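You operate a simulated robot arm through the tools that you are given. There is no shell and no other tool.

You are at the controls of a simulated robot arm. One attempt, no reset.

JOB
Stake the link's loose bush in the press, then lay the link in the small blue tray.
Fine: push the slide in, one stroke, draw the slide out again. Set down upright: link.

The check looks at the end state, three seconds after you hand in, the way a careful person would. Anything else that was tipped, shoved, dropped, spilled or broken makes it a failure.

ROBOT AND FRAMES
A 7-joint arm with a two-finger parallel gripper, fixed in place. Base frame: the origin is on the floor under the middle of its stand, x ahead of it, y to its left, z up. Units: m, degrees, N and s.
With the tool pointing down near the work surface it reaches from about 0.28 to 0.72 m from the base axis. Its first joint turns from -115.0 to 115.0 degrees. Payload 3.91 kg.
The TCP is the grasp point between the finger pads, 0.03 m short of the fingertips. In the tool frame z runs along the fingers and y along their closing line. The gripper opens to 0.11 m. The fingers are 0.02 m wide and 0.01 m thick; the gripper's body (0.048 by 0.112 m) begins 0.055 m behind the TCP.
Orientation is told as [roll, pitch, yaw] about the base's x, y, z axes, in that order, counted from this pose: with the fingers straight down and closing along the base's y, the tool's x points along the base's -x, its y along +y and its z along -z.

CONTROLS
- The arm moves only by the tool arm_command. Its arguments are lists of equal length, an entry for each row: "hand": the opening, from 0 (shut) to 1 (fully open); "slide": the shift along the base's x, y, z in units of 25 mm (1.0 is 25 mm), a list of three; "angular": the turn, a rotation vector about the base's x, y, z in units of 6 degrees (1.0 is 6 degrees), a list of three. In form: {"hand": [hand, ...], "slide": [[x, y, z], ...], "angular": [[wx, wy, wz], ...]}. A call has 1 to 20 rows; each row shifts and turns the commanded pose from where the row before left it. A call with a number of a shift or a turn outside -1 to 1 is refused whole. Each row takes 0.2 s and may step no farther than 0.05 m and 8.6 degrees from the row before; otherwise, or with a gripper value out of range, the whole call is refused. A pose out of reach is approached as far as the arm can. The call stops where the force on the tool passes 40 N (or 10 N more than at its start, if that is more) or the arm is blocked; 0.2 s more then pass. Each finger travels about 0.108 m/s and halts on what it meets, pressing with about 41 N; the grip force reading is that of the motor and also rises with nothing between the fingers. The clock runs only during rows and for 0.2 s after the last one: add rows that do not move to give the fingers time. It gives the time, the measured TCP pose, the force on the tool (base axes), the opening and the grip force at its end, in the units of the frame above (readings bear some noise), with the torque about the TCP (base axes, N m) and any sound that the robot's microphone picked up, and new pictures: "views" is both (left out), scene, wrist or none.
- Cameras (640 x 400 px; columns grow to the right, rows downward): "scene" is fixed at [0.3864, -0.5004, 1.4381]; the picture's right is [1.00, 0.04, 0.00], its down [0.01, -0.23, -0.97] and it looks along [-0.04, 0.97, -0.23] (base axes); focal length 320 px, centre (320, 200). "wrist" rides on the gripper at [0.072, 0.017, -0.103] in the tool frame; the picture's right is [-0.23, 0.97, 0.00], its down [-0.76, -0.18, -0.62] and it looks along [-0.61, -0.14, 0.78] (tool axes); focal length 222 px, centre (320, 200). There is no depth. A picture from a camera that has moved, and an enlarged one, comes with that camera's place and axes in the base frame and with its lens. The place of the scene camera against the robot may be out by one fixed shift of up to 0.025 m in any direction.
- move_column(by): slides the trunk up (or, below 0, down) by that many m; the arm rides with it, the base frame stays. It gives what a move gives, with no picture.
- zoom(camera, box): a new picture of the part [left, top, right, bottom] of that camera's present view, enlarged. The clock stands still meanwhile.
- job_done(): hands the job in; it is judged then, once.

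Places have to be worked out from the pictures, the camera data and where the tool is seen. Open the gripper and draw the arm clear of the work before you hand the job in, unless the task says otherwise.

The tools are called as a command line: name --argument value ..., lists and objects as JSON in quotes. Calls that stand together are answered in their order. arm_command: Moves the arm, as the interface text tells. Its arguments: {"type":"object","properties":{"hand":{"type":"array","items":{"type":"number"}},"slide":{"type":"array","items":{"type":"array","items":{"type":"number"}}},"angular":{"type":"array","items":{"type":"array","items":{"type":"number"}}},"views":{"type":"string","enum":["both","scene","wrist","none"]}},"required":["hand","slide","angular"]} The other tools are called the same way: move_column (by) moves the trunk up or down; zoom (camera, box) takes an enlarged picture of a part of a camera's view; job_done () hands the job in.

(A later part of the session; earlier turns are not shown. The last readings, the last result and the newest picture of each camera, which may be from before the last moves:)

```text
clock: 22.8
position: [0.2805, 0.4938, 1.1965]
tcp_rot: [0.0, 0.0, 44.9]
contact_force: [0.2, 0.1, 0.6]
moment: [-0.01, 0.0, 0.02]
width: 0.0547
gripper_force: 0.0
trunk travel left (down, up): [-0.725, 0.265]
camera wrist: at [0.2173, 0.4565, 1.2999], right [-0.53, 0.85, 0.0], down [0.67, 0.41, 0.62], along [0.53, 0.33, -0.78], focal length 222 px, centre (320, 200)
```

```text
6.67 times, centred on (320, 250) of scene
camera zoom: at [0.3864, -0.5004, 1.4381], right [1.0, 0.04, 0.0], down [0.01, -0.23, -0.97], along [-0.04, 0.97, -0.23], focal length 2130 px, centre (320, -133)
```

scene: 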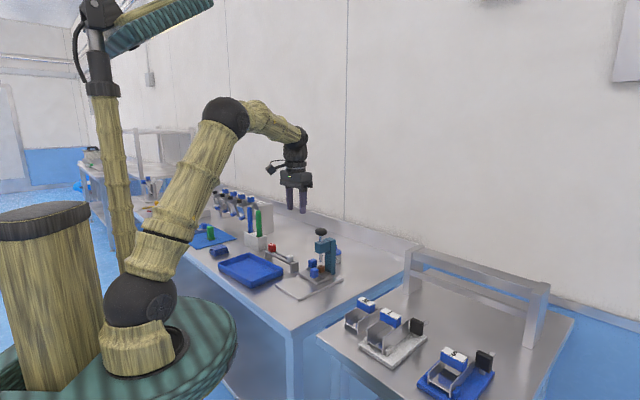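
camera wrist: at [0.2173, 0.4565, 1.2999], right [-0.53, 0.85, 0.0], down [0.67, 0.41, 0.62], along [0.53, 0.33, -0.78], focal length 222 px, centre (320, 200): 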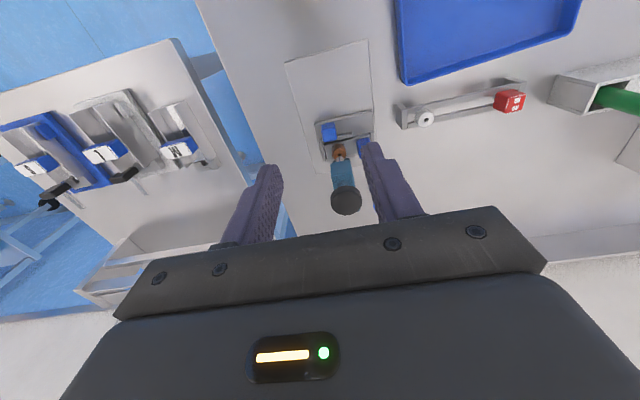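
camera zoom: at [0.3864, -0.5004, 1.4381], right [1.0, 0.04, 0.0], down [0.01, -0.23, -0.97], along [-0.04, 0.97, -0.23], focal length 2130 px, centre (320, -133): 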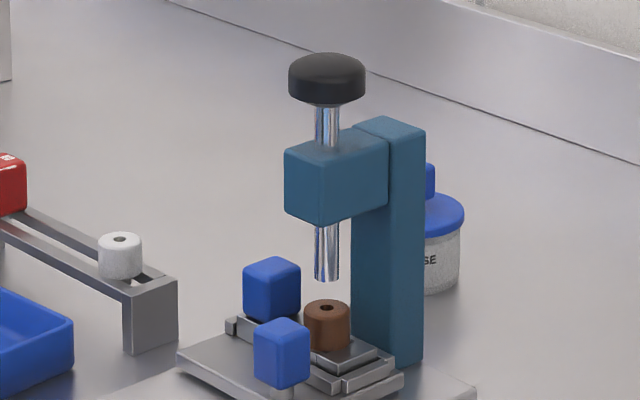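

The bush sits directly under the ram. I place the knob centre at about (0.356, 0.583) with its top at z≈1.075. I close the fingers and move above it (fingertips about 35 mm clear).

arm_command --hand '[0, 0, 0, 0, 0, 0]' --slide '[[0.604, 0.718, -0.45], [0.604, 0.718, -0.45], [0.604, 0.718, -0.45], [0.604, 0.718, -0.45], [0.604, 0.718, -0.45], [0, 0, 0]]' --angular '[[0, 0, 0], [0, 0, 0], [0, 0, 0], [0, 0, 0], [0, 0, 0], [0, 0, 0]]'

zoom --camera "scene" --box '[272, 200, 368, 260]'

zoom --camera "wrist" --box '[264, 110, 392, 190]'

```text
clock: 24.2
position: [0.3567, 0.583, 1.1405]
tcp_rot: [0.0, 0.1, 45.0]
contact_force: [-0.3, -0.7, 0.5]
moment: [0.0, -0.02, -0.01]
width: 0.0
gripper_force: 37.8
trunk travel left (down, up): [-0.725, 0.265]
camera wrist: at [0.2939, 0.5459, 1.2437], right [-0.53, 0.85, 0.0], down [0.67, 0.41, 0.62], along [0.53, 0.33, -0.78], focal length 222 px, centre (320, 200)
```

scene: 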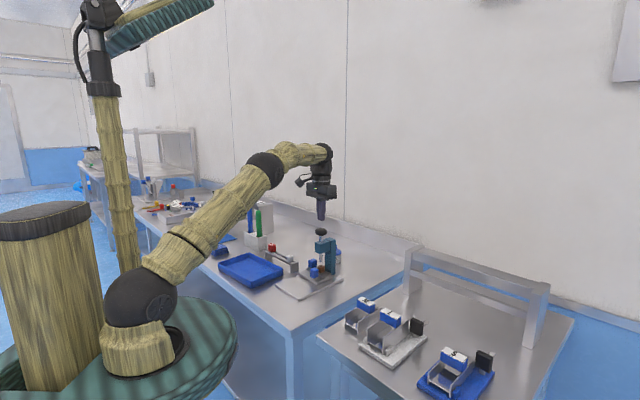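
wrist: 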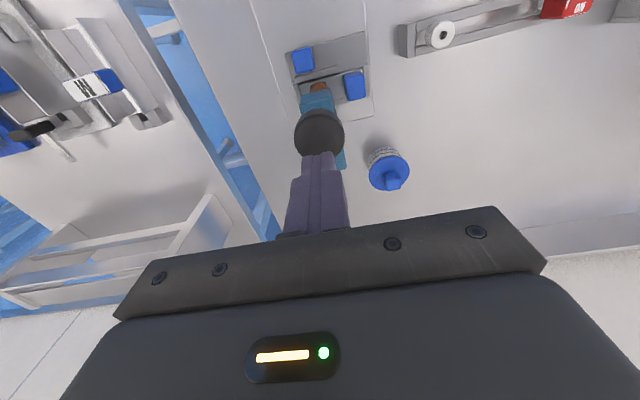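

```text
6.67 times, centred on (320, 230) of scene
camera zoom: at [0.3864, -0.5004, 1.4381], right [1.0, 0.04, 0.0], down [0.01, -0.23, -0.97], along [-0.04, 0.97, -0.23], focal length 2130 px, centre (320, 0)
```

zoom: 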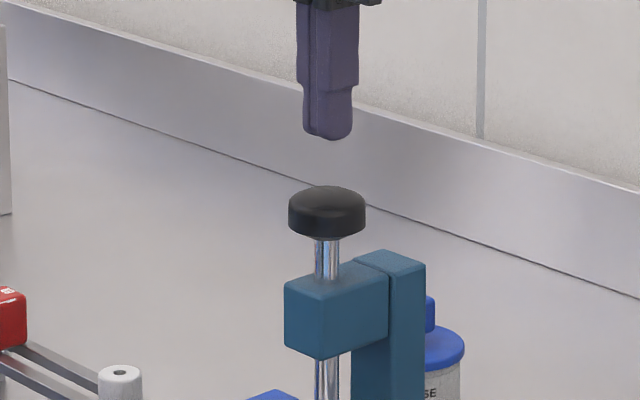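

```text
5.00 times, centred on (328, 150) of wrist
camera zoom: at [0.2939, 0.5459, 1.2437], right [-0.53, 0.85, 0.0], down [0.67, 0.41, 0.62], along [0.53, 0.33, -0.78], focal length 1111 px, centre (280, 450)
```

zoom: 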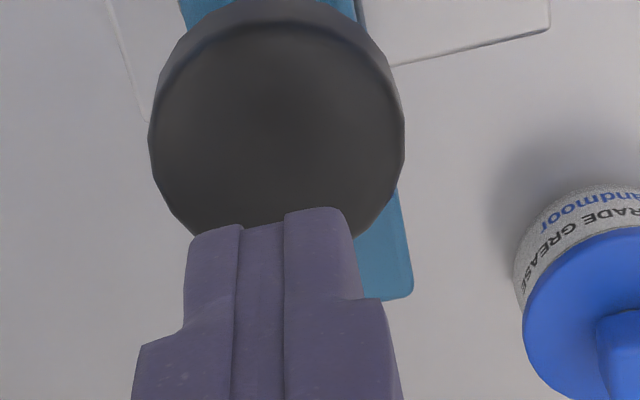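

The closed fingertips are centred over the knob in both views. I descend 30 mm first, which should stop just above contact.

arm_command --hand '[0, 0, 0, 0, 0, 0, 0]' --slide '[[-0.06, 0, -0.2], [0, 0, -0.2], [0, 0, -0.2], [0, 0, -0.2], [0, 0, -0.2], [0, 0, -0.2], [0, 0, 0]]' --angular '[[0, 0, 0], [0, 0, 0], [0, 0, 0], [0, 0, 0], [0, 0, 0], [0, 0, 0], [0, 0, 0]]' --views "scene"

zoom --camera "scene" --box '[272, 200, 368, 260]'

```text
clock: 25.8
position: [0.3567, 0.5837, 1.1104]
tcp_rot: [0.0, -0.1, 44.8]
contact_force: [-0.2, 0.0, 0.1]
moment: [0.0, -0.02, 0.01]
width: 0.0001
gripper_force: 38.1
trunk travel left (down, up): [-0.725, 0.265]
```

scene: 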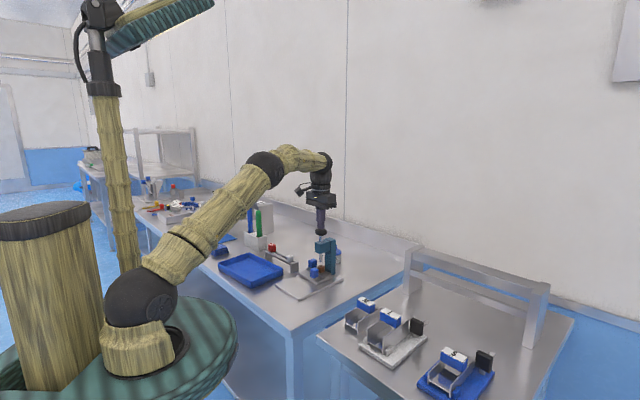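

```text
6.67 times, centred on (320, 230) of scene
camera zoom: at [0.3864, -0.5004, 1.4381], right [1.0, 0.04, 0.0], down [0.01, -0.23, -0.97], along [-0.04, 0.97, -0.23], focal length 2130 px, centre (320, 0)
```

zoom: 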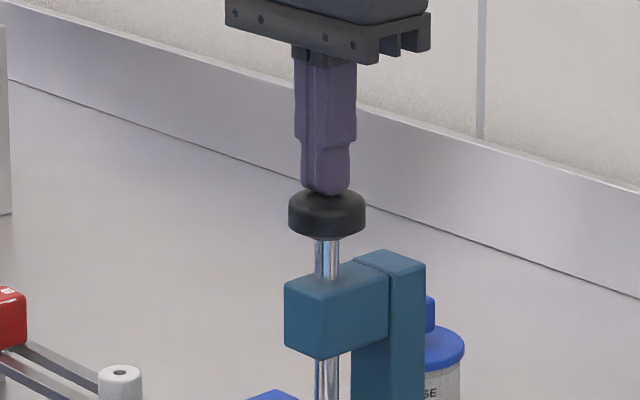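

Fingertips are right at the knob. I now make the single press stroke at 2 mm per row; it stops by itself if the force climbs.

arm_command --hand '[0, 0, 0, 0, 0, 0, 0, 0, 0, 0, 0, 0]' --slide '[[0, 0, -0.08], [0, 0, -0.08], [0, 0, -0.08], [0, 0, -0.08], [0, 0, -0.08], [0, 0, -0.08], [0, 0, -0.08], [0, 0, -0.08], [0, 0, -0.08], [0, 0, -0.08], [0, 0, -0.08], [0, 0, -0.08]]' --angular '[[0, 0, 0], [0, 0, 0], [0, 0, 0], [0, 0, 0], [0, 0, 0], [0, 0, 0], [0, 0, 0], [0, 0, 0], [0, 0, 0], [0, 0, 0], [0, 0, 0], [0, 0, 0]]' --views "scene"

zoom --camera "scene" --box '[272, 220, 368, 280]'

```text
clock: 28.4
position: [0.3549, 0.5834, 1.0918]
tcp_rot: [0.1, -0.5, 44.8]
contact_force: [2.9, 9.9, 33.5]
moment: [0.02, 0.14, 0.13]
width: 0.0
gripper_force: 37.4
trunk travel left (down, up): [-0.725, 0.265]
```

scene: 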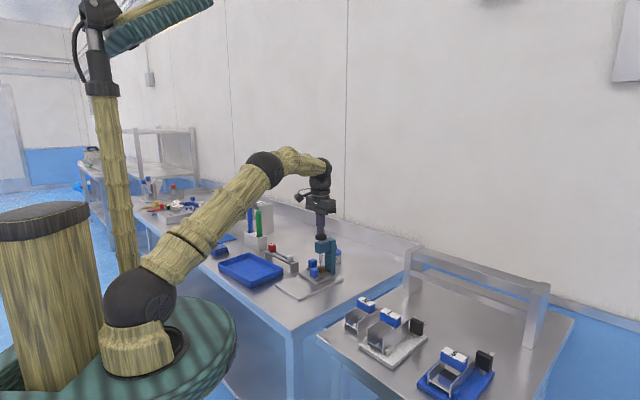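

```text
6.67 times, centred on (320, 250) of scene
camera zoom: at [0.3864, -0.5004, 1.4381], right [1.0, 0.04, 0.0], down [0.01, -0.23, -0.97], along [-0.04, 0.97, -0.23], focal length 2130 px, centre (320, -133)
```

zoom: 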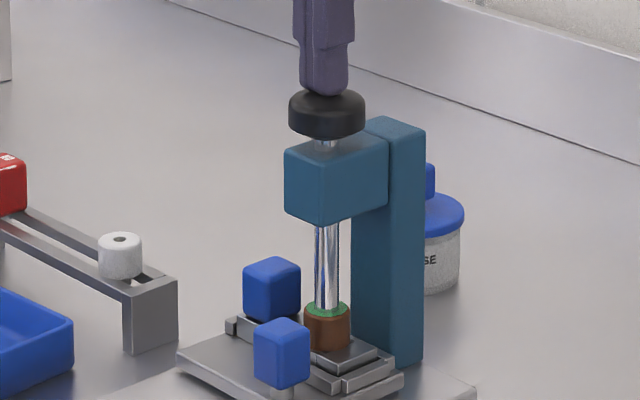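

The ram has reached the bush with 33 N of reaction, and a green ring has appeared on the bush. I look closer before deciding whether the stroke is complete.

zoom --camera "scene" --box '[304, 250, 352, 280]'

zoom --camera "wrist" --box '[264, 40, 392, 120]'

```text
13.33 times, centred on (328, 265) of scene
camera zoom: at [0.3864, -0.5004, 1.4381], right [1.0, 0.04, 0.0], down [0.01, -0.23, -0.97], along [-0.04, 0.97, -0.23], focal length 4260 px, centre (213, -667)
```

zoom: 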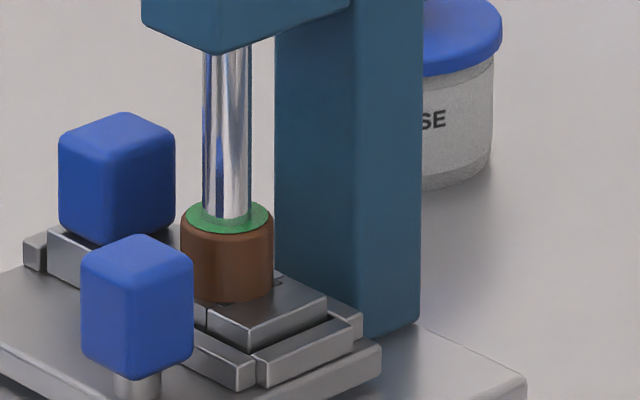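

```text
5.00 times, centred on (328, 80) of wrist
camera zoom: at [0.2914, 0.5446, 1.1935], right [-0.53, 0.85, 0.01], down [0.66, 0.41, 0.63], along [0.53, 0.33, -0.78], focal length 1111 px, centre (280, 800)
```

zoom: 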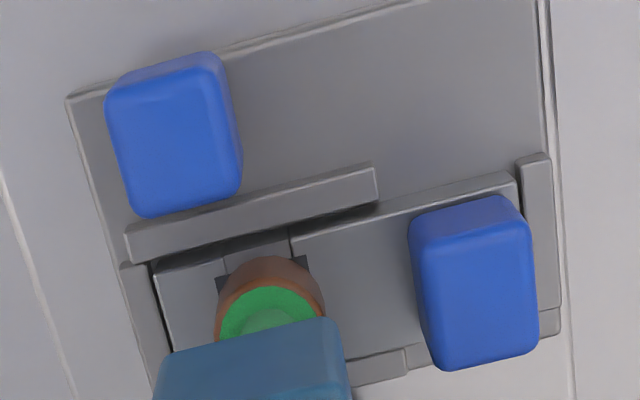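

The bush's top face has turned green, a clear witness that the stroke staked it, so I don't press further. I raise the fingers and watch whether the ram returns.

arm_command --hand '[0, 0, 0, 0, 0, 0, 0, 0]' --slide '[[0, 0, 0.2], [0, 0, 0.2], [0, 0, 0.3], [0, 0, 0.4], [0, 0, 0.5], [0, 0, 0.5], [0, 0, 0.5], [0, 0, 0]]' --angular '[[0, 0, 0], [0, 0, 0], [0, 0, 0], [0, 0, 0], [0, 0, 0], [0, 0, 0], [0, 0, 0], [0, 0, 0]]' --views "both"

zoom --camera "scene" --box '[272, 220, 368, 280]'

```text
clock: 30.2
position: [0.3567, 0.583, 1.1511]
tcp_rot: [0.1, 0.0, 44.8]
contact_force: [-0.3, -0.7, 0.4]
moment: [-0.02, -0.01, 0.02]
width: 0.0
gripper_force: 37.3
trunk travel left (down, up): [-0.725, 0.265]
camera wrist: at [0.2922, 0.5455, 1.2548], right [-0.53, 0.85, 0.0], down [0.67, 0.41, 0.62], along [0.53, 0.33, -0.78], focal length 222 px, centre (320, 200)
```

scene: 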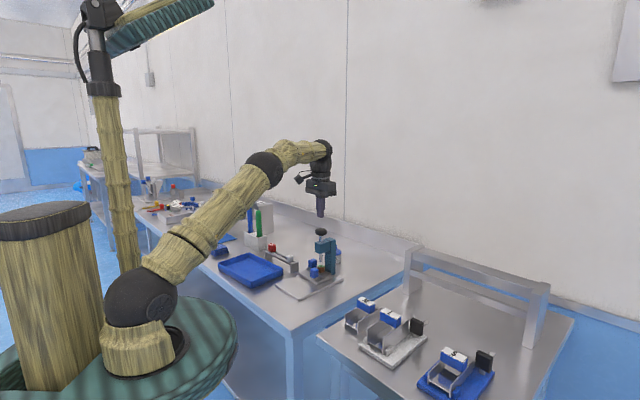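
wrist: 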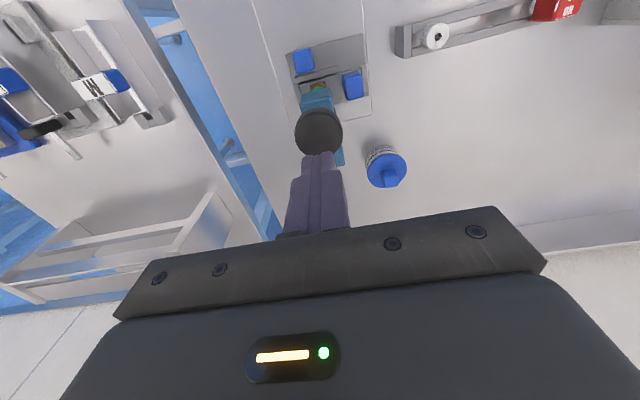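

```text
6.67 times, centred on (320, 250) of scene
camera zoom: at [0.3864, -0.5004, 1.4381], right [1.0, 0.04, 0.0], down [0.01, -0.23, -0.97], along [-0.04, 0.97, -0.23], focal length 2130 px, centre (320, -133)
```

zoom: 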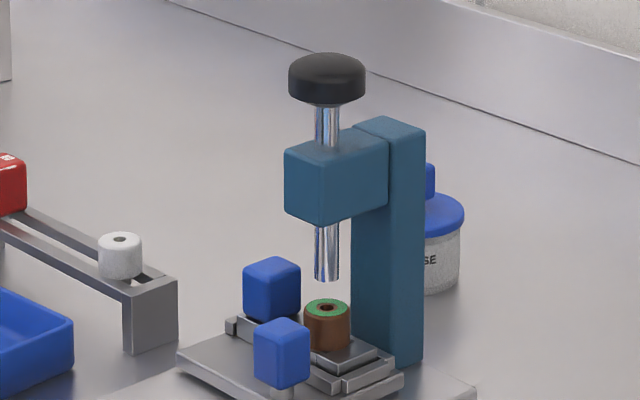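

The ram sprang back up and the bush shows its staked green ring. I return to the pre-grasp over the handle by the same path (retreat, tilt 18°, descend part-way) with the fingers half open.

arm_command --hand '[0, 0, 0, 0.5, 0.5, 0.5, 0.5, 0.5, 0.5, 0.5, 0.5, 0.5, 0.5, 0.5, 0.5]' --slide '[[-0.61, -0.714, 0.363], [-0.61, -0.714, 0.363], [-0.61, -0.714, 0.363], [-0.61, -0.714, 0.363], [-0.61, -0.714, 0.363], [0, 0, -0.7], [0, 0, -0.7], [0, 0, -0.7], [0, 0, -0.7], [0.25, 0.25, -0.8], [0.25, 0.25, -0.8], [0.25, 0.25, -0.8], [0.25, 0.25, -0.8], [0.25, 0.25, -0.8], [0, 0, 0]]' --angular '[[0, 0, 0], [0, 0, 0], [0, 0, 0], [0, 0, 0], [0, 0, 0], [0.53, -0.53, 0], [0.53, -0.53, 0], [0.53, -0.53, 0], [0.53, -0.53, 0], [0, 0, 0], [0, 0, 0], [0, 0, 0], [0, 0, 0], [0, 0, 0], [0, 0, 0]]'

zoom --camera "wrist" --box '[256, 80, 416, 180]'

```text
clock: 33.4
position: [0.3121, 0.5255, 1.0272]
tcp_rot: [0.1, -18.0, 44.7]
contact_force: [0.1, 0.0, -0.9]
moment: [0.0, 0.03, 0.02]
width: 0.055
gripper_force: 0.1
trunk travel left (down, up): [-0.725, 0.265]
camera wrist: at [0.2277, 0.4669, 1.1028], right [-0.53, 0.84, 0.07], down [0.5, 0.25, 0.83], along [0.68, 0.48, -0.56], focal length 222 px, centre (320, 200)
```

scene: 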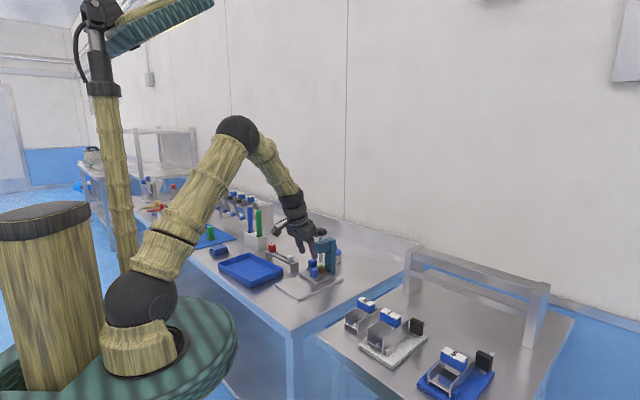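
wrist: 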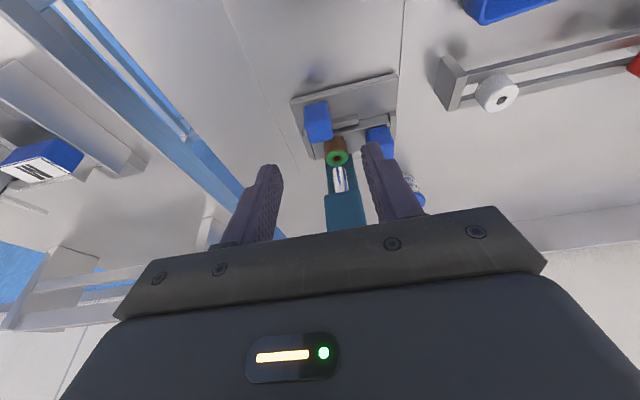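

```text
4.00 times, centred on (336, 130) of wrist
camera zoom: at [0.2277, 0.4669, 1.1028], right [-0.53, 0.84, 0.07], down [0.5, 0.25, 0.83], along [0.68, 0.48, -0.56], focal length 888 px, centre (256, 480)
```

zoom: 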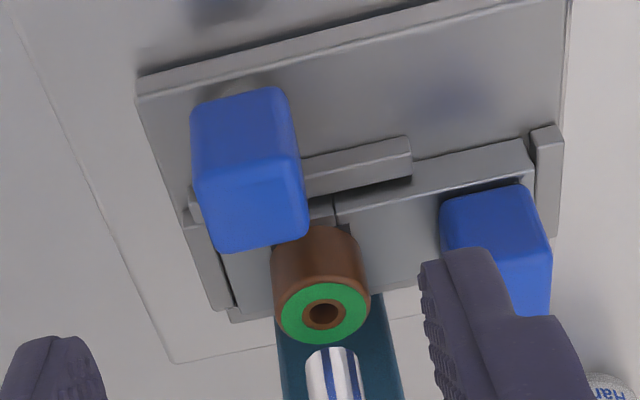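

The view matches the earlier release pose, so the slide hasn't moved. I descend along the same line and close on the handle.

arm_command --hand '[0.5, 0.5, 0.5, 0.5, 0.5, 0.5, 0.3, 0, 0, 0]' --slide '[[0.2, 0.19, -0.8], [0.2, 0.19, -0.8], [0.15, 0.14, -0.7], [0.1, 0.1, -0.45], [0.1, 0.1, -0.45], [0, 0, 0], [0, 0, 0], [0, 0, 0], [0, 0, 0], [0, 0, 0]]' --angular '[[0, 0, 0], [0, 0, 0], [0, 0, 0], [0, 0, 0], [0, 0, 0], [0, 0, 0], [0, 0, 0], [0, 0, 0], [0, 0, 0], [0, 0, 0]]' --views "wrist"

zoom --camera "scene" --box '[272, 225, 368, 285]'

```text
clock: 35.6
position: [0.3308, 0.5426, 0.947]
tcp_rot: [-0.1, -17.9, 44.8]
contact_force: [5.6, -4.9, -3.5]
moment: [-0.1, -0.41, 0.34]
width: 0.024
gripper_force: 44.9
trunk travel left (down, up): [-0.725, 0.265]
camera wrist: at [0.2472, 0.4847, 1.0221], right [-0.53, 0.84, 0.07], down [0.5, 0.25, 0.83], along [0.68, 0.48, -0.56], focal length 222 px, centre (320, 200)
```

wrist: 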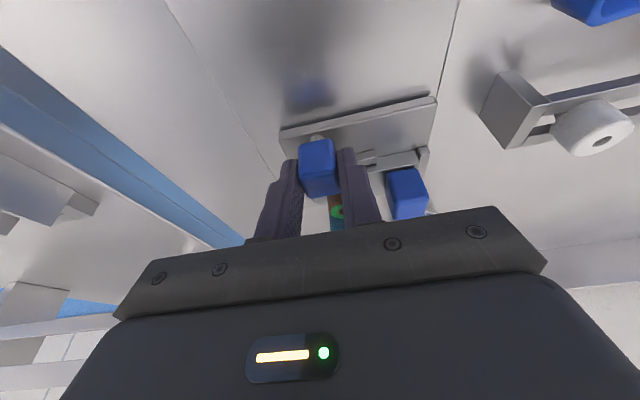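

```text
6.67 times, centred on (320, 255) of scene
camera zoom: at [0.3864, -0.5004, 1.4381], right [1.0, 0.04, 0.0], down [0.01, -0.23, -0.97], along [-0.04, 0.97, -0.23], focal length 2130 px, centre (320, -167)
```

zoom: 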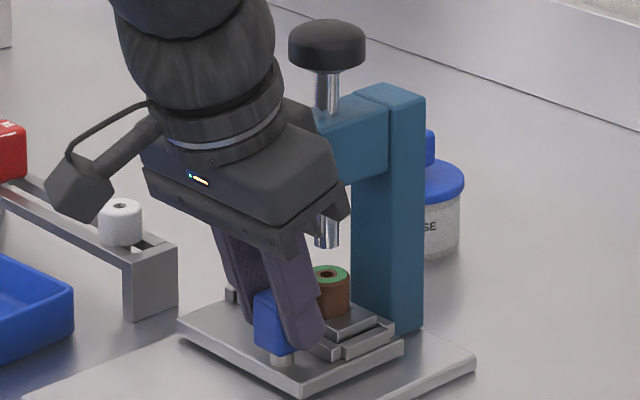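

The handle is gripped again. I draw the slide out along −u, 75 mm in 5 mm rows, then check for the outer stop.

arm_command --hand '[0, 0, 0, 0, 0, 0, 0, 0, 0, 0, 0, 0, 0, 0, 0, 0]' --slide '[[-0.1418, -0.141, 0], [-0.1418, -0.141, 0], [-0.1418, -0.141, 0], [-0.1418, -0.141, 0], [-0.1418, -0.141, 0], [-0.1418, -0.141, 0], [-0.1418, -0.141, 0], [-0.1418, -0.141, 0], [-0.1418, -0.141, 0], [-0.1418, -0.141, 0], [-0.1418, -0.141, 0], [-0.1418, -0.141, 0], [-0.1418, -0.141, 0], [-0.1418, -0.141, 0], [-0.1418, -0.141, 0], [0, 0, 0]]' --angular '[[0, 0, 0], [0, 0, 0], [0, 0, 0], [0, 0, 0], [0, 0, 0], [0, 0, 0], [0, 0, 0], [0, 0, 0], [0, 0, 0], [0, 0, 0], [0, 0, 0], [0, 0, 0], [0, 0, 0], [0, 0, 0], [0, 0, 0], [0, 0, 0]]' --views "wrist"

zoom --camera "scene" --box '[256, 235, 352, 295]'

```text
clock: 39.0
position: [0.2793, 0.4917, 0.9457]
tcp_rot: [0.1, -17.9, 44.8]
contact_force: [9.4, -10.7, -11.4]
moment: [0.43, -1.1, 0.34]
width: 0.0238
gripper_force: 44.6
trunk travel left (down, up): [-0.725, 0.265]
camera wrist: at [0.1952, 0.4326, 1.0223], right [-0.53, 0.84, 0.07], down [0.5, 0.25, 0.83], along [0.68, 0.48, -0.56], focal length 222 px, centre (320, 200)
```

wrist: 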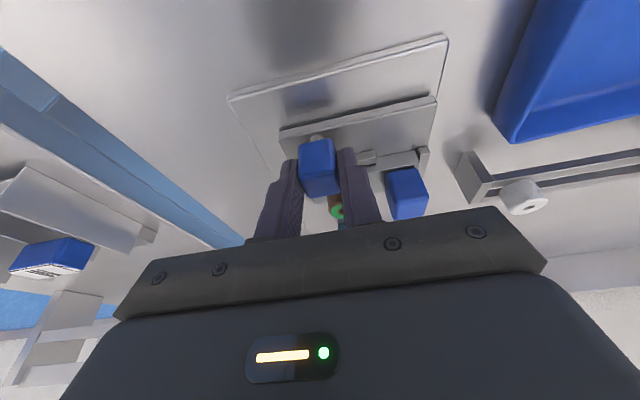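

```text
6.67 times, centred on (304, 265) of scene
camera zoom: at [0.3864, -0.5004, 1.4381], right [1.0, 0.04, 0.0], down [0.01, -0.23, -0.97], along [-0.04, 0.97, -0.23], focal length 2130 px, centre (427, -233)
```

zoom: 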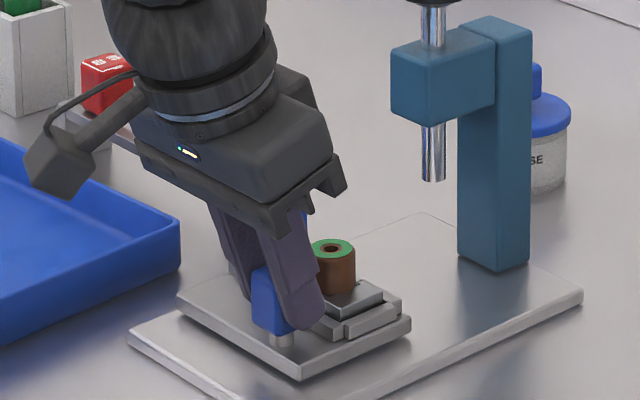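

72 mm drawn with a sideways load of about 14 N building up. I relax it (2 mm toward −v, 1 mm down) and continue outward in small steps to find the outer stop.

arm_command --hand '[0, 0, 0, 0, 0, 0]' --slide '[[0.056, -0.057, -0.04], [-0.0425, -0.0423, 0], [-0.0425, -0.0423, 0], [-0.0425, -0.0423, 0], [-0.0425, -0.0423, 0], [0, 0, 0]]' --angular '[[0, 0, 0], [0, 0, 0], [0, 0, 0], [0, 0, 0], [0, 0, 0], [0, 0, 0]]' --views "none"

```text
clock: 40.4
position: [0.2743, 0.4858, 0.9463]
tcp_rot: [0.1, -18.1, 44.7]
contact_force: [3.3, -2.3, 6.6]
moment: [-0.67, 0.32, 0.03]
width: 0.0238
gripper_force: 44.8
trunk travel left (down, up): [-0.725, 0.265]
```

The TCP is back at the original grasp position (0.2746, 0.486). I probe 2 mm more outward to confirm it is fully out.

arm_command --hand '[0, 0, 0]' --slide '[[-0.0284, -0.0282, 0], [-0.0284, -0.0282, 0], [0, 0, 0]]' --angular '[[0, 0, 0], [0, 0, 0], [0, 0, 0]]' --views "none"

```text
clock: 41.2
position: [0.2739, 0.4869, 0.9465]
tcp_rot: [0.2, -18.1, 44.9]
contact_force: [9.1, 10.6, 9.7]
moment: [-0.52, -0.07, 0.24]
width: 0.0238
gripper_force: 44.9
trunk travel left (down, up): [-0.725, 0.265]
```

The force rose to about 14 N against the pull with no motion, so the slide is fully out at its outer stop. I relax 2 mm, release, retreat along the tool axis and go back to vertical for a fresh look at the link.

arm_command --hand '[0, 0, 0.5, 0.5, 0.5, 0.5, 0.5, 0.5, 0.5, 0.5, 0.5, 0.5, 0.5, 0.5]' --slide '[[0.057, 0.0565, 0.03], [0, 0, 0], [0, 0, 0], [0, 0, 0], [-0.1, -0.1, 0.45], [-0.1, -0.1, 0.45], [-0.15, -0.15, 0.7], [-0.2, -0.2, 0.8], [-0.2, -0.2, 0.8], [0, 0, 0.5], [0, 0, 0.5], [0, 0, 0.5], [0, 0, 0.5], [0, 0, 0]]' --angular '[[0, 0, 0], [0, 0, 0], [0, 0, 0], [0, 0, 0], [0, 0, 0], [0, 0, 0], [0, 0, 0], [0, 0, 0], [0, 0, 0], [-0.53, 0.53, 0], [-0.53, 0.53, 0], [-0.53, 0.53, 0], [-0.53, 0.53, 0], [0, 0, 0]]'

zoom --camera "wrist" --box '[264, 100, 392, 180]'

zoom --camera "scene" --box '[256, 235, 352, 295]'

```text
clock: 44.2
position: [0.2558, 0.4661, 1.0764]
tcp_rot: [0.0, 0.1, 44.9]
contact_force: [0.2, -0.3, 0.2]
moment: [0.01, 0.01, 0.0]
width: 0.055
gripper_force: 0.0
trunk travel left (down, up): [-0.725, 0.265]
camera wrist: at [0.1918, 0.4286, 1.1801], right [-0.53, 0.85, 0.0], down [0.67, 0.41, 0.62], along [0.53, 0.33, -0.78], focal length 222 px, centre (320, 200)
```

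scene: 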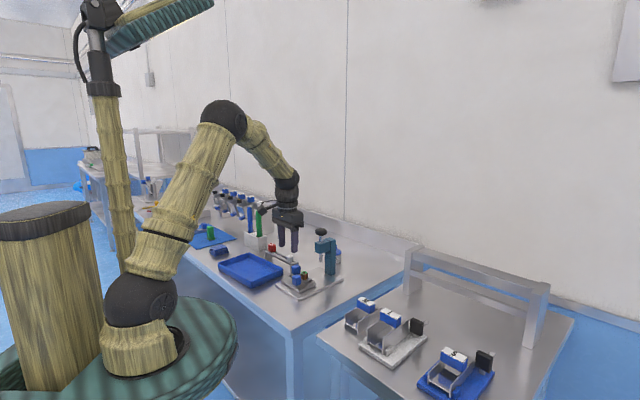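
wrist: 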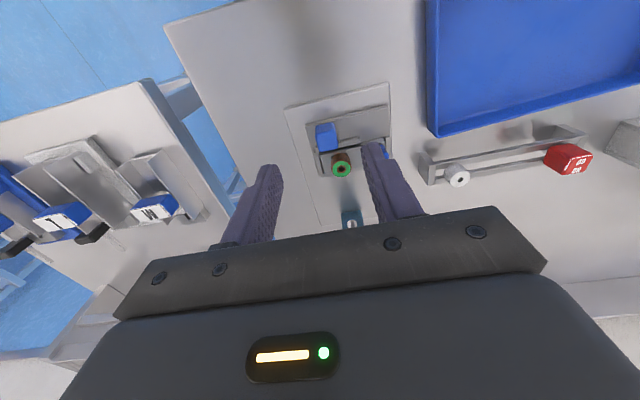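

```text
5.00 times, centred on (328, 140) of wrist
camera zoom: at [0.1918, 0.4286, 1.1801], right [-0.53, 0.85, 0.0], down [0.67, 0.41, 0.62], along [0.53, 0.33, -0.78], focal length 1111 px, centre (280, 500)
```

zoom: 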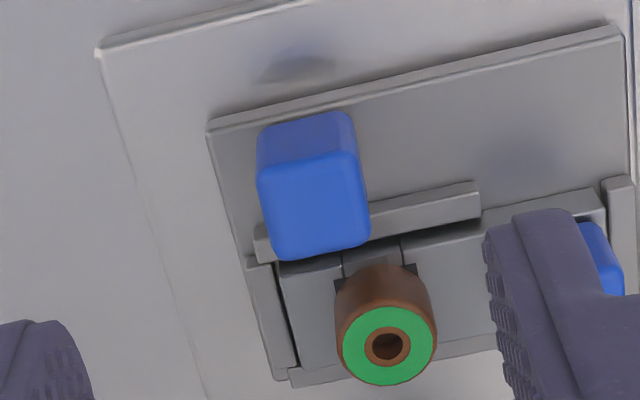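

```text
6.67 times, centred on (304, 265) of scene
camera zoom: at [0.3864, -0.5004, 1.4381], right [1.0, 0.04, 0.0], down [0.01, -0.23, -0.97], along [-0.04, 0.97, -0.23], focal length 2130 px, centre (427, -233)
```

zoom: 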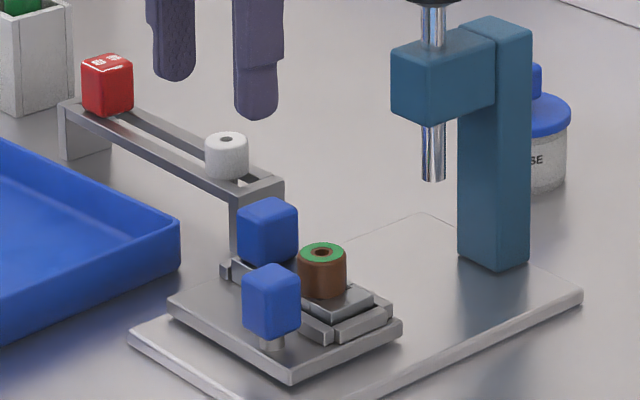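

The slide is back exactly where it started and the bush is staked. Next I move above the link's blue cube (about (0.267, 0.559)), stopping high and slightly on the −u side to verify it.

arm_command --hand '[0.5, 0.5, 0.5, 0.5, 0.5]' --slide '[[0, 0.81, -0.3], [0, 0.81, -0.3], [0, 0.81, -0.3], [0, 0.81, -0.3], [0, 0, 0]]' --angular '[[0, 0, 0], [0, 0, 0], [0, 0, 0], [0, 0, 0], [0, 0, 0]]'

zoom --camera "wrist" --box '[248, 80, 408, 180]'

zoom --camera "wrist" --box '[400, 0, 640, 150]'

```text
clock: 45.4
position: [0.2539, 0.5457, 1.0467]
tcp_rot: [0.1, 0.0, 44.9]
contact_force: [0.2, 0.2, 0.4]
moment: [0.0, -0.02, 0.0]
width: 0.0549
gripper_force: 0.1
trunk travel left (down, up): [-0.725, 0.265]
camera wrist: at [0.1915, 0.5091, 1.1498], right [-0.53, 0.85, 0.0], down [0.67, 0.41, 0.62], along [0.53, 0.33, -0.78], focal length 222 px, centre (320, 200)
```

scene: 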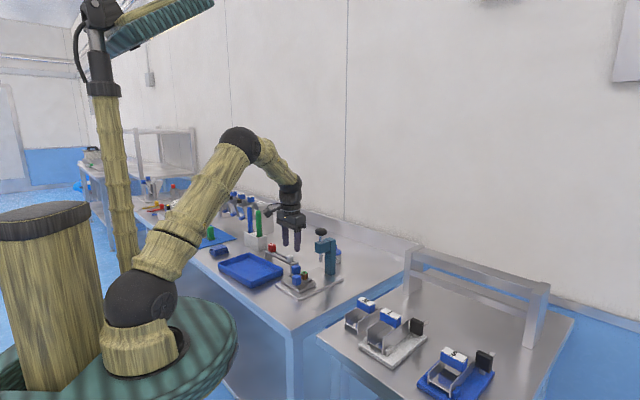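
wrist: 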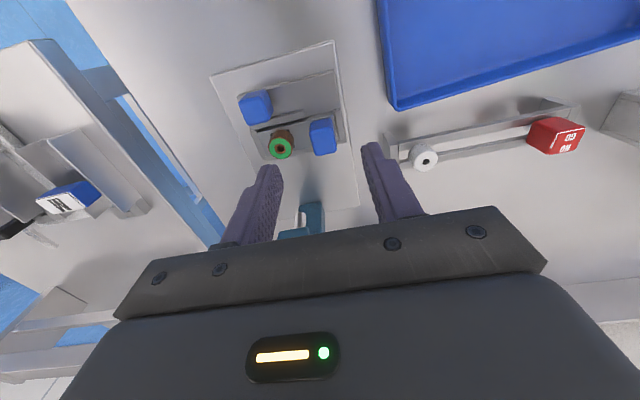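

```text
4.00 times, centred on (328, 130) of wrist
camera zoom: at [0.1915, 0.5091, 1.1498], right [-0.53, 0.85, 0.0], down [0.67, 0.41, 0.62], along [0.53, 0.33, -0.78], focal length 888 px, centre (288, 480)
```

zoom: 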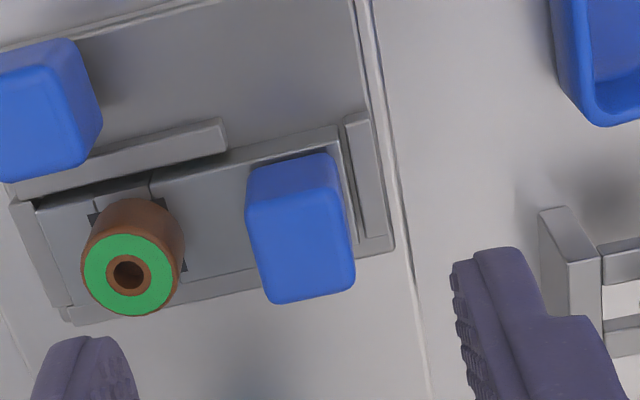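

```text
2.67 times, centred on (520, 75) of wrist
camera zoom: at [0.1915, 0.5091, 1.1498], right [-0.53, 0.85, 0.0], down [0.67, 0.41, 0.62], along [0.53, 0.33, -0.78], focal length 592 px, centre (-213, 533)
```

zoom: 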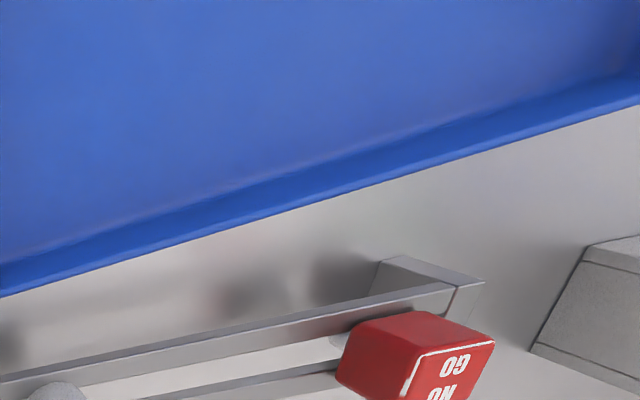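

Fresh measurement confirms the link cube at (0.267, 0.560) and the bush 46 mm away along −v. With a 38 mm opening, the finger on the bush side clears it by about 4 mm. I move to just above the cube (fingertips at z≈0.952) and check.

arm_command --hand '[0.345, 0.345, 0.345, 0.345, 0.345]' --slide '[[0.121, 0.152, -0.645], [0.121, 0.152, -0.645], [0.121, 0.152, -0.645], [0.121, 0.152, -0.645], [0, 0, 0]]' --angular '[[0, 0, 0], [0, 0, 0], [0, 0, 0], [0, 0, 0], [0, 0, 0]]'

zoom --camera "wrist" --box '[224, 110, 416, 230]'

zoom --camera "scene" --box '[256, 235, 352, 295]'

```text
clock: 46.6
position: [0.2663, 0.5616, 0.9818]
tcp_rot: [0.0, 0.0, 44.7]
contact_force: [-0.4, -0.9, -0.6]
moment: [-0.03, -0.01, 0.02]
width: 0.0379
gripper_force: 0.0
trunk travel left (down, up): [-0.725, 0.265]
camera wrist: at [0.2036, 0.524, 1.0855], right [-0.53, 0.85, 0.0], down [0.67, 0.41, 0.62], along [0.53, 0.33, -0.78], focal length 222 px, centre (320, 200)
```

scene: 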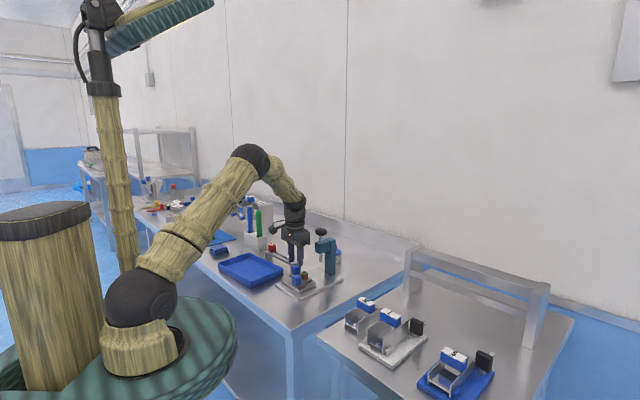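
wrist: 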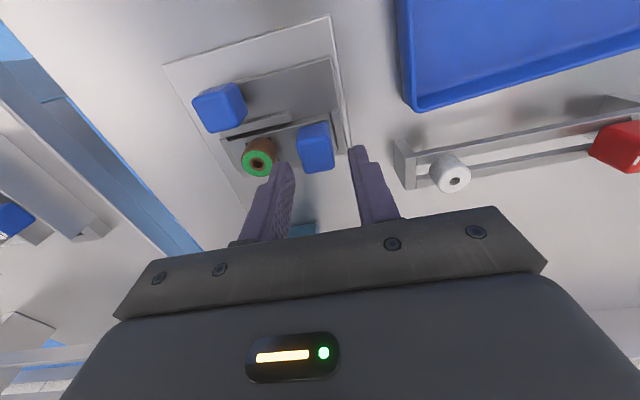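

```text
3.33 times, centred on (320, 170) of wrist
camera zoom: at [0.2036, 0.524, 1.0855], right [-0.53, 0.85, 0.0], down [0.67, 0.41, 0.62], along [0.53, 0.33, -0.78], focal length 740 px, centre (320, 300)
```

zoom: 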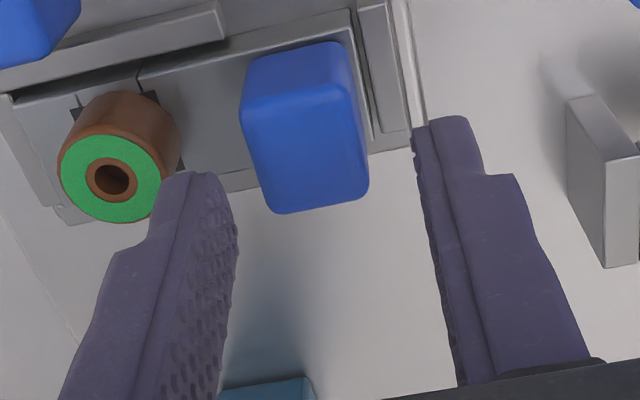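

```text
6.67 times, centred on (304, 265) of scene
camera zoom: at [0.3864, -0.5004, 1.4381], right [1.0, 0.04, 0.0], down [0.01, -0.23, -0.97], along [-0.04, 0.97, -0.23], focal length 2130 px, centre (427, -233)
```

zoom: 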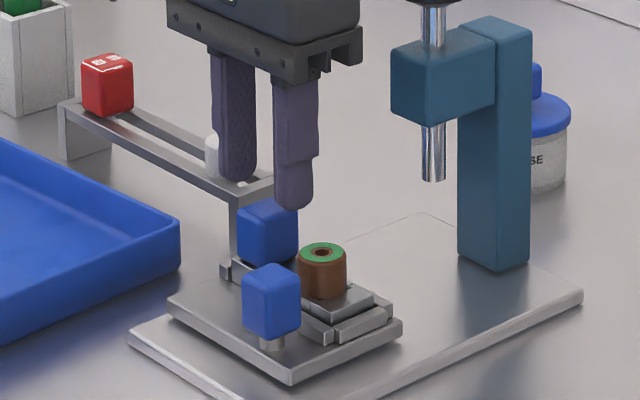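

The cube sits between the fingers, biased about 2 mm toward −v as planned, and the bush is clear. I descend to TCP z≈0.951, recentre 2 mm and close.

arm_command --hand '[0.345, 0.345, 0.345, 0.345, 0.345, 0.345]' --slide '[[0, 0, -0.31], [0, 0, -0.31], [0, 0, -0.31], [0, 0, -0.3], [0.056, -0.057, 0], [0, 0, 0]]' --angular '[[0, 0, 0], [0, 0, 0], [0, 0, 0], [0, 0, 0], [0, 0, 0], [0, 0, 0]]'

zoom --camera "wrist" --box '[224, 120, 416, 240]'

zoom --camera "scene" --box '[264, 245, 328, 285]'

```text
clock: 48.0
position: [0.2698, 0.562, 0.9516]
tcp_rot: [0.0, 0.0, 44.9]
contact_force: [0.7, -0.2, 0.1]
moment: [-0.02, -0.02, 0.02]
width: 0.0378
gripper_force: 0.0
trunk travel left (down, up): [-0.725, 0.265]
camera wrist: at [0.2056, 0.5233, 1.0545], right [-0.53, 0.85, 0.0], down [0.67, 0.41, 0.62], along [0.53, 0.33, -0.78], focal length 222 px, centre (320, 200)
```

scene: 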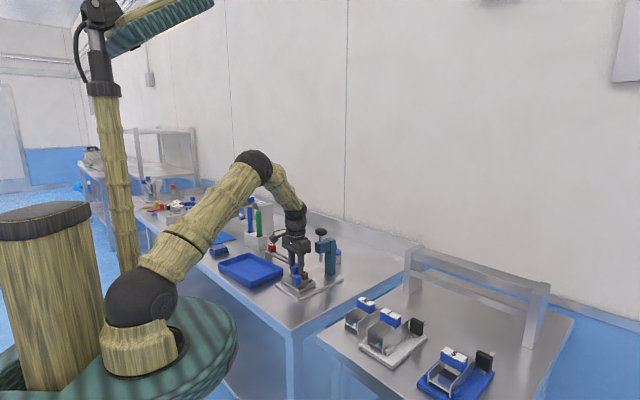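
wrist: 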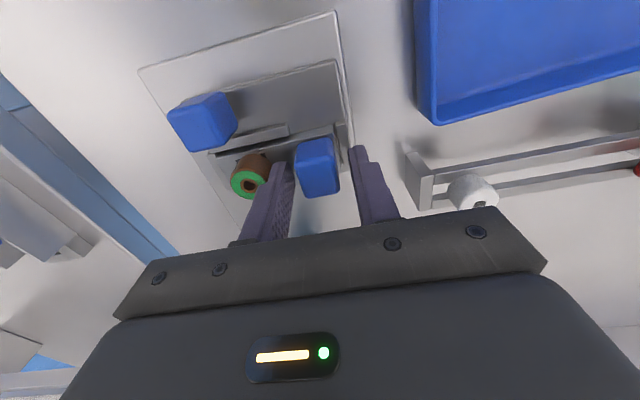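

```text
3.33 times, centred on (320, 180) of wrist
camera zoom: at [0.2056, 0.5233, 1.0545], right [-0.53, 0.85, 0.0], down [0.67, 0.41, 0.62], along [0.53, 0.33, -0.78], focal length 740 px, centre (320, 267)
```

zoom: 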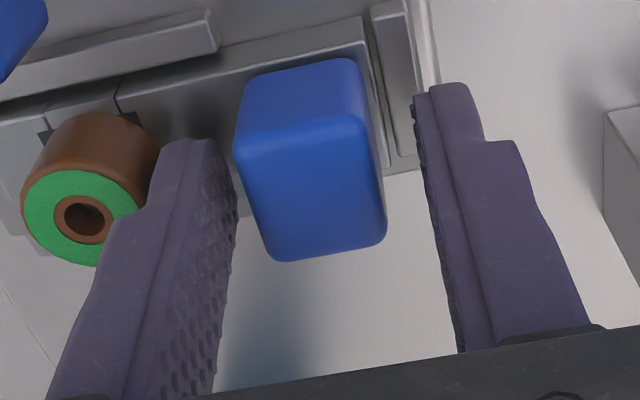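

```text
10.00 times, centred on (296, 265) of scene
camera zoom: at [0.3864, -0.5004, 1.4381], right [1.0, 0.04, 0.0], down [0.01, -0.23, -0.97], along [-0.04, 0.97, -0.23], focal length 3195 px, centre (560, -450)
```

zoom: 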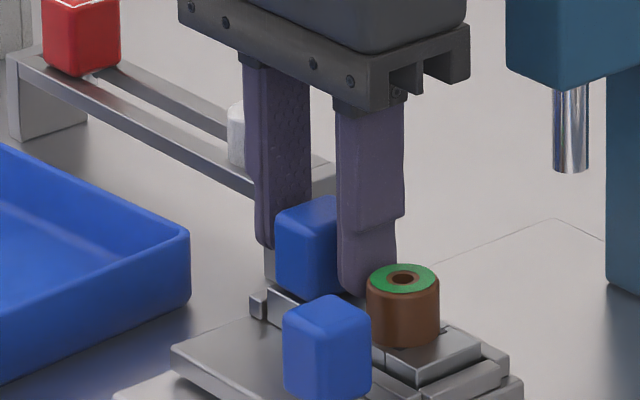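

In u the cube sits about 4–5 mm behind the finger centreline, so I shift −u 4 mm for a centred grip, then close.

arm_command --hand '[0.345, 0.345, 0.25, 0, 0, 0]' --slide '[[-0.113, -0.113, 0], [0, 0, 0], [0, 0, 0], [0, 0, 0], [0, 0, 0], [0, 0, 0]]' --angular '[[0, 0, 0], [0, 0, 0], [0, 0, 0], [0, 0, 0], [0, 0, 0], [0, 0, 0]]'

zoom --camera "wrist" --box '[224, 120, 416, 240]'

zoom --camera "scene" --box '[264, 245, 328, 285]'

```text
clock: 49.4
position: [0.2654, 0.5594, 0.9502]
tcp_rot: [-0.1, 0.0, 44.8]
contact_force: [-0.6, -0.4, 0.1]
moment: [0.0, -0.02, 0.03]
width: 0.0233
gripper_force: 40.9
trunk travel left (down, up): [-0.725, 0.265]
camera wrist: at [0.2026, 0.5207, 1.0544], right [-0.53, 0.85, 0.0], down [0.67, 0.41, 0.62], along [0.53, 0.33, -0.78], focal length 222 px, centre (320, 200)
```

scene: 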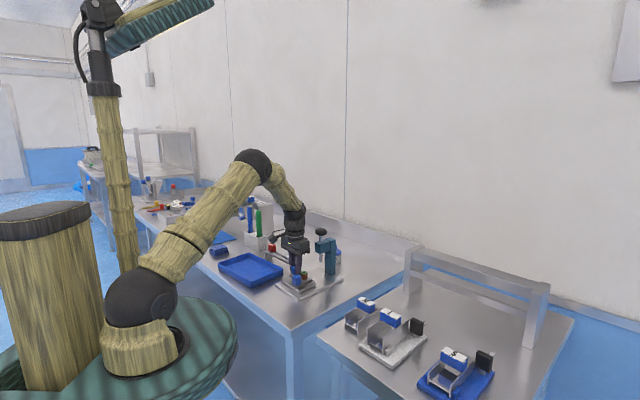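
wrist: 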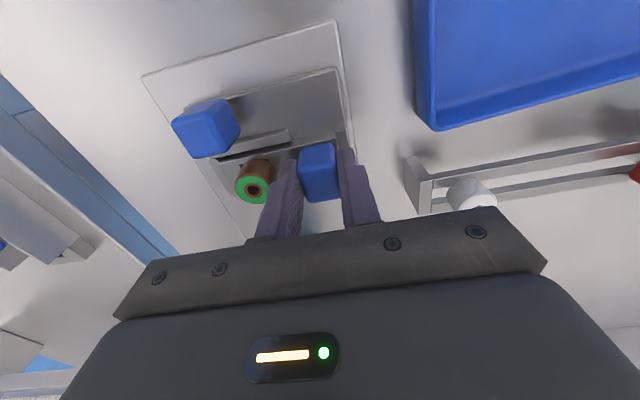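

```text
3.33 times, centred on (320, 180) of wrist
camera zoom: at [0.2026, 0.5207, 1.0544], right [-0.53, 0.85, 0.0], down [0.67, 0.41, 0.62], along [0.53, 0.33, -0.78], focal length 740 px, centre (320, 267)
```

zoom: 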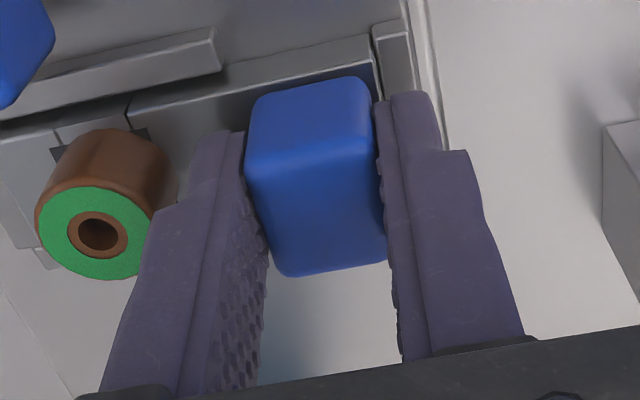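

```text
10.00 times, centred on (296, 265) of scene
camera zoom: at [0.3864, -0.5004, 1.4381], right [1.0, 0.04, 0.0], down [0.01, -0.23, -0.97], along [-0.04, 0.97, -0.23], focal length 3195 px, centre (560, -450)
```

zoom: 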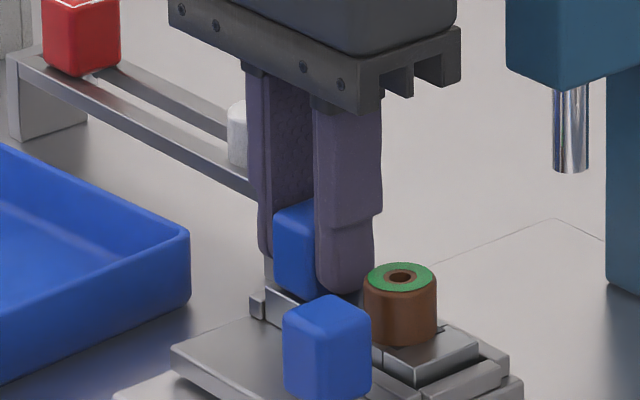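

The link's cube is gripped squarely (23.3 mm, no side load). I lift straight up slowly and check it comes out of the nest cleanly.

arm_command --hand '[0, 0, 0, 0, 0, 0, 0, 0, 0]' --slide '[[0, 0, 0.15], [0, 0, 0.15], [0, 0, 0.2], [0, 0, 0.3], [0, 0, 0.4], [0, 0, 0.4], [0, 0, 0.5], [0, 0, 0.5], [0, 0, 0]]' --angular '[[0, 0, 0], [0, 0, 0], [0, 0, 0], [0, 0, 0], [0, 0, 0], [0, 0, 0], [0, 0, 0], [0, 0, 0], [0, 0, 0]]'

zoom --camera "scene" --box '[256, 225, 352, 285]'

zoom --camera "wrist" --box '[224, 120, 416, 240]'

```text
clock: 51.4
position: [0.2657, 0.5591, 1.0169]
tcp_rot: [0.0, 0.0, 44.8]
contact_force: [0.4, -0.6, -1.6]
moment: [0.01, -0.01, 0.01]
width: 0.0234
gripper_force: 41.3
trunk travel left (down, up): [-0.725, 0.265]
camera wrist: at [0.2033, 0.5204, 1.1194], right [-0.53, 0.85, 0.0], down [0.67, 0.41, 0.62], along [0.53, 0.33, -0.78], focal length 222 px, centre (320, 200)
```

scene: 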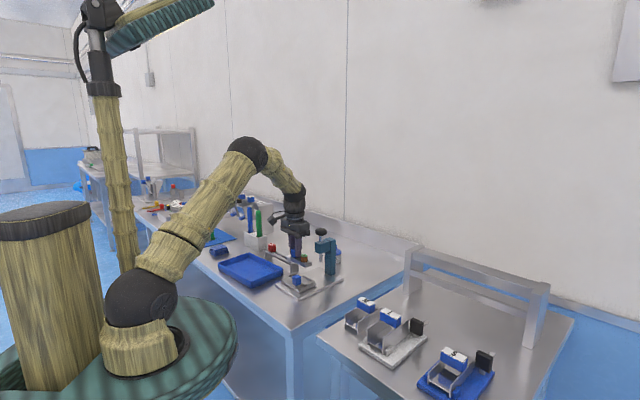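
wrist: 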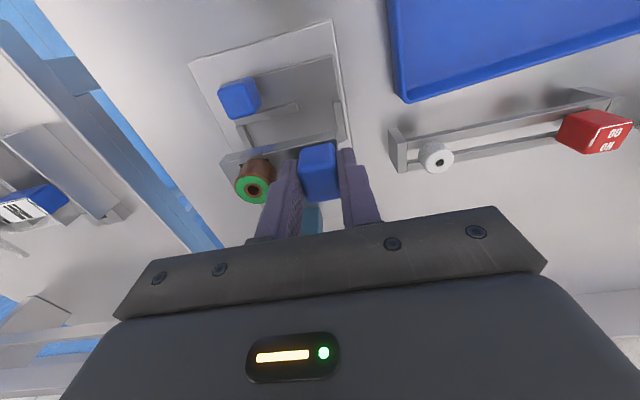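

```text
6.67 times, centred on (304, 255) of scene
camera zoom: at [0.3864, -0.5004, 1.4381], right [1.0, 0.04, 0.0], down [0.01, -0.23, -0.97], along [-0.04, 0.97, -0.23], focal length 2130 px, centre (427, -167)
```

zoom: 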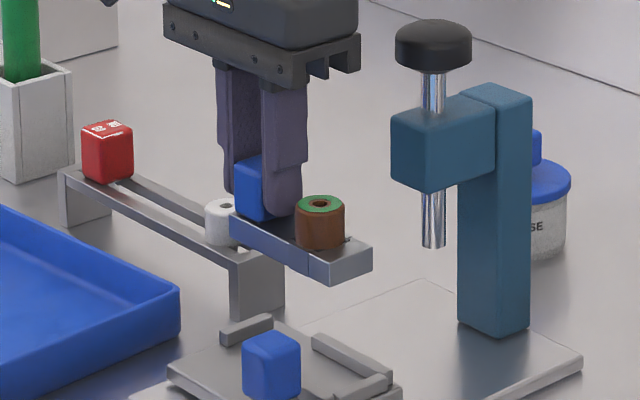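

```text
3.33 times, centred on (320, 180) of wrist
camera zoom: at [0.2033, 0.5204, 1.1194], right [-0.53, 0.85, 0.0], down [0.67, 0.41, 0.62], along [0.53, 0.33, -0.78], focal length 740 px, centre (320, 267)
```

zoom: 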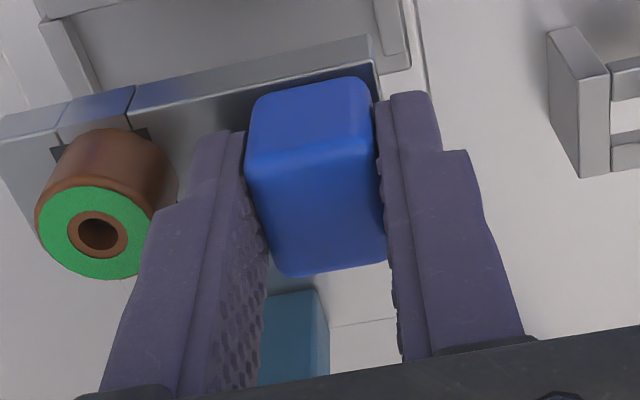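

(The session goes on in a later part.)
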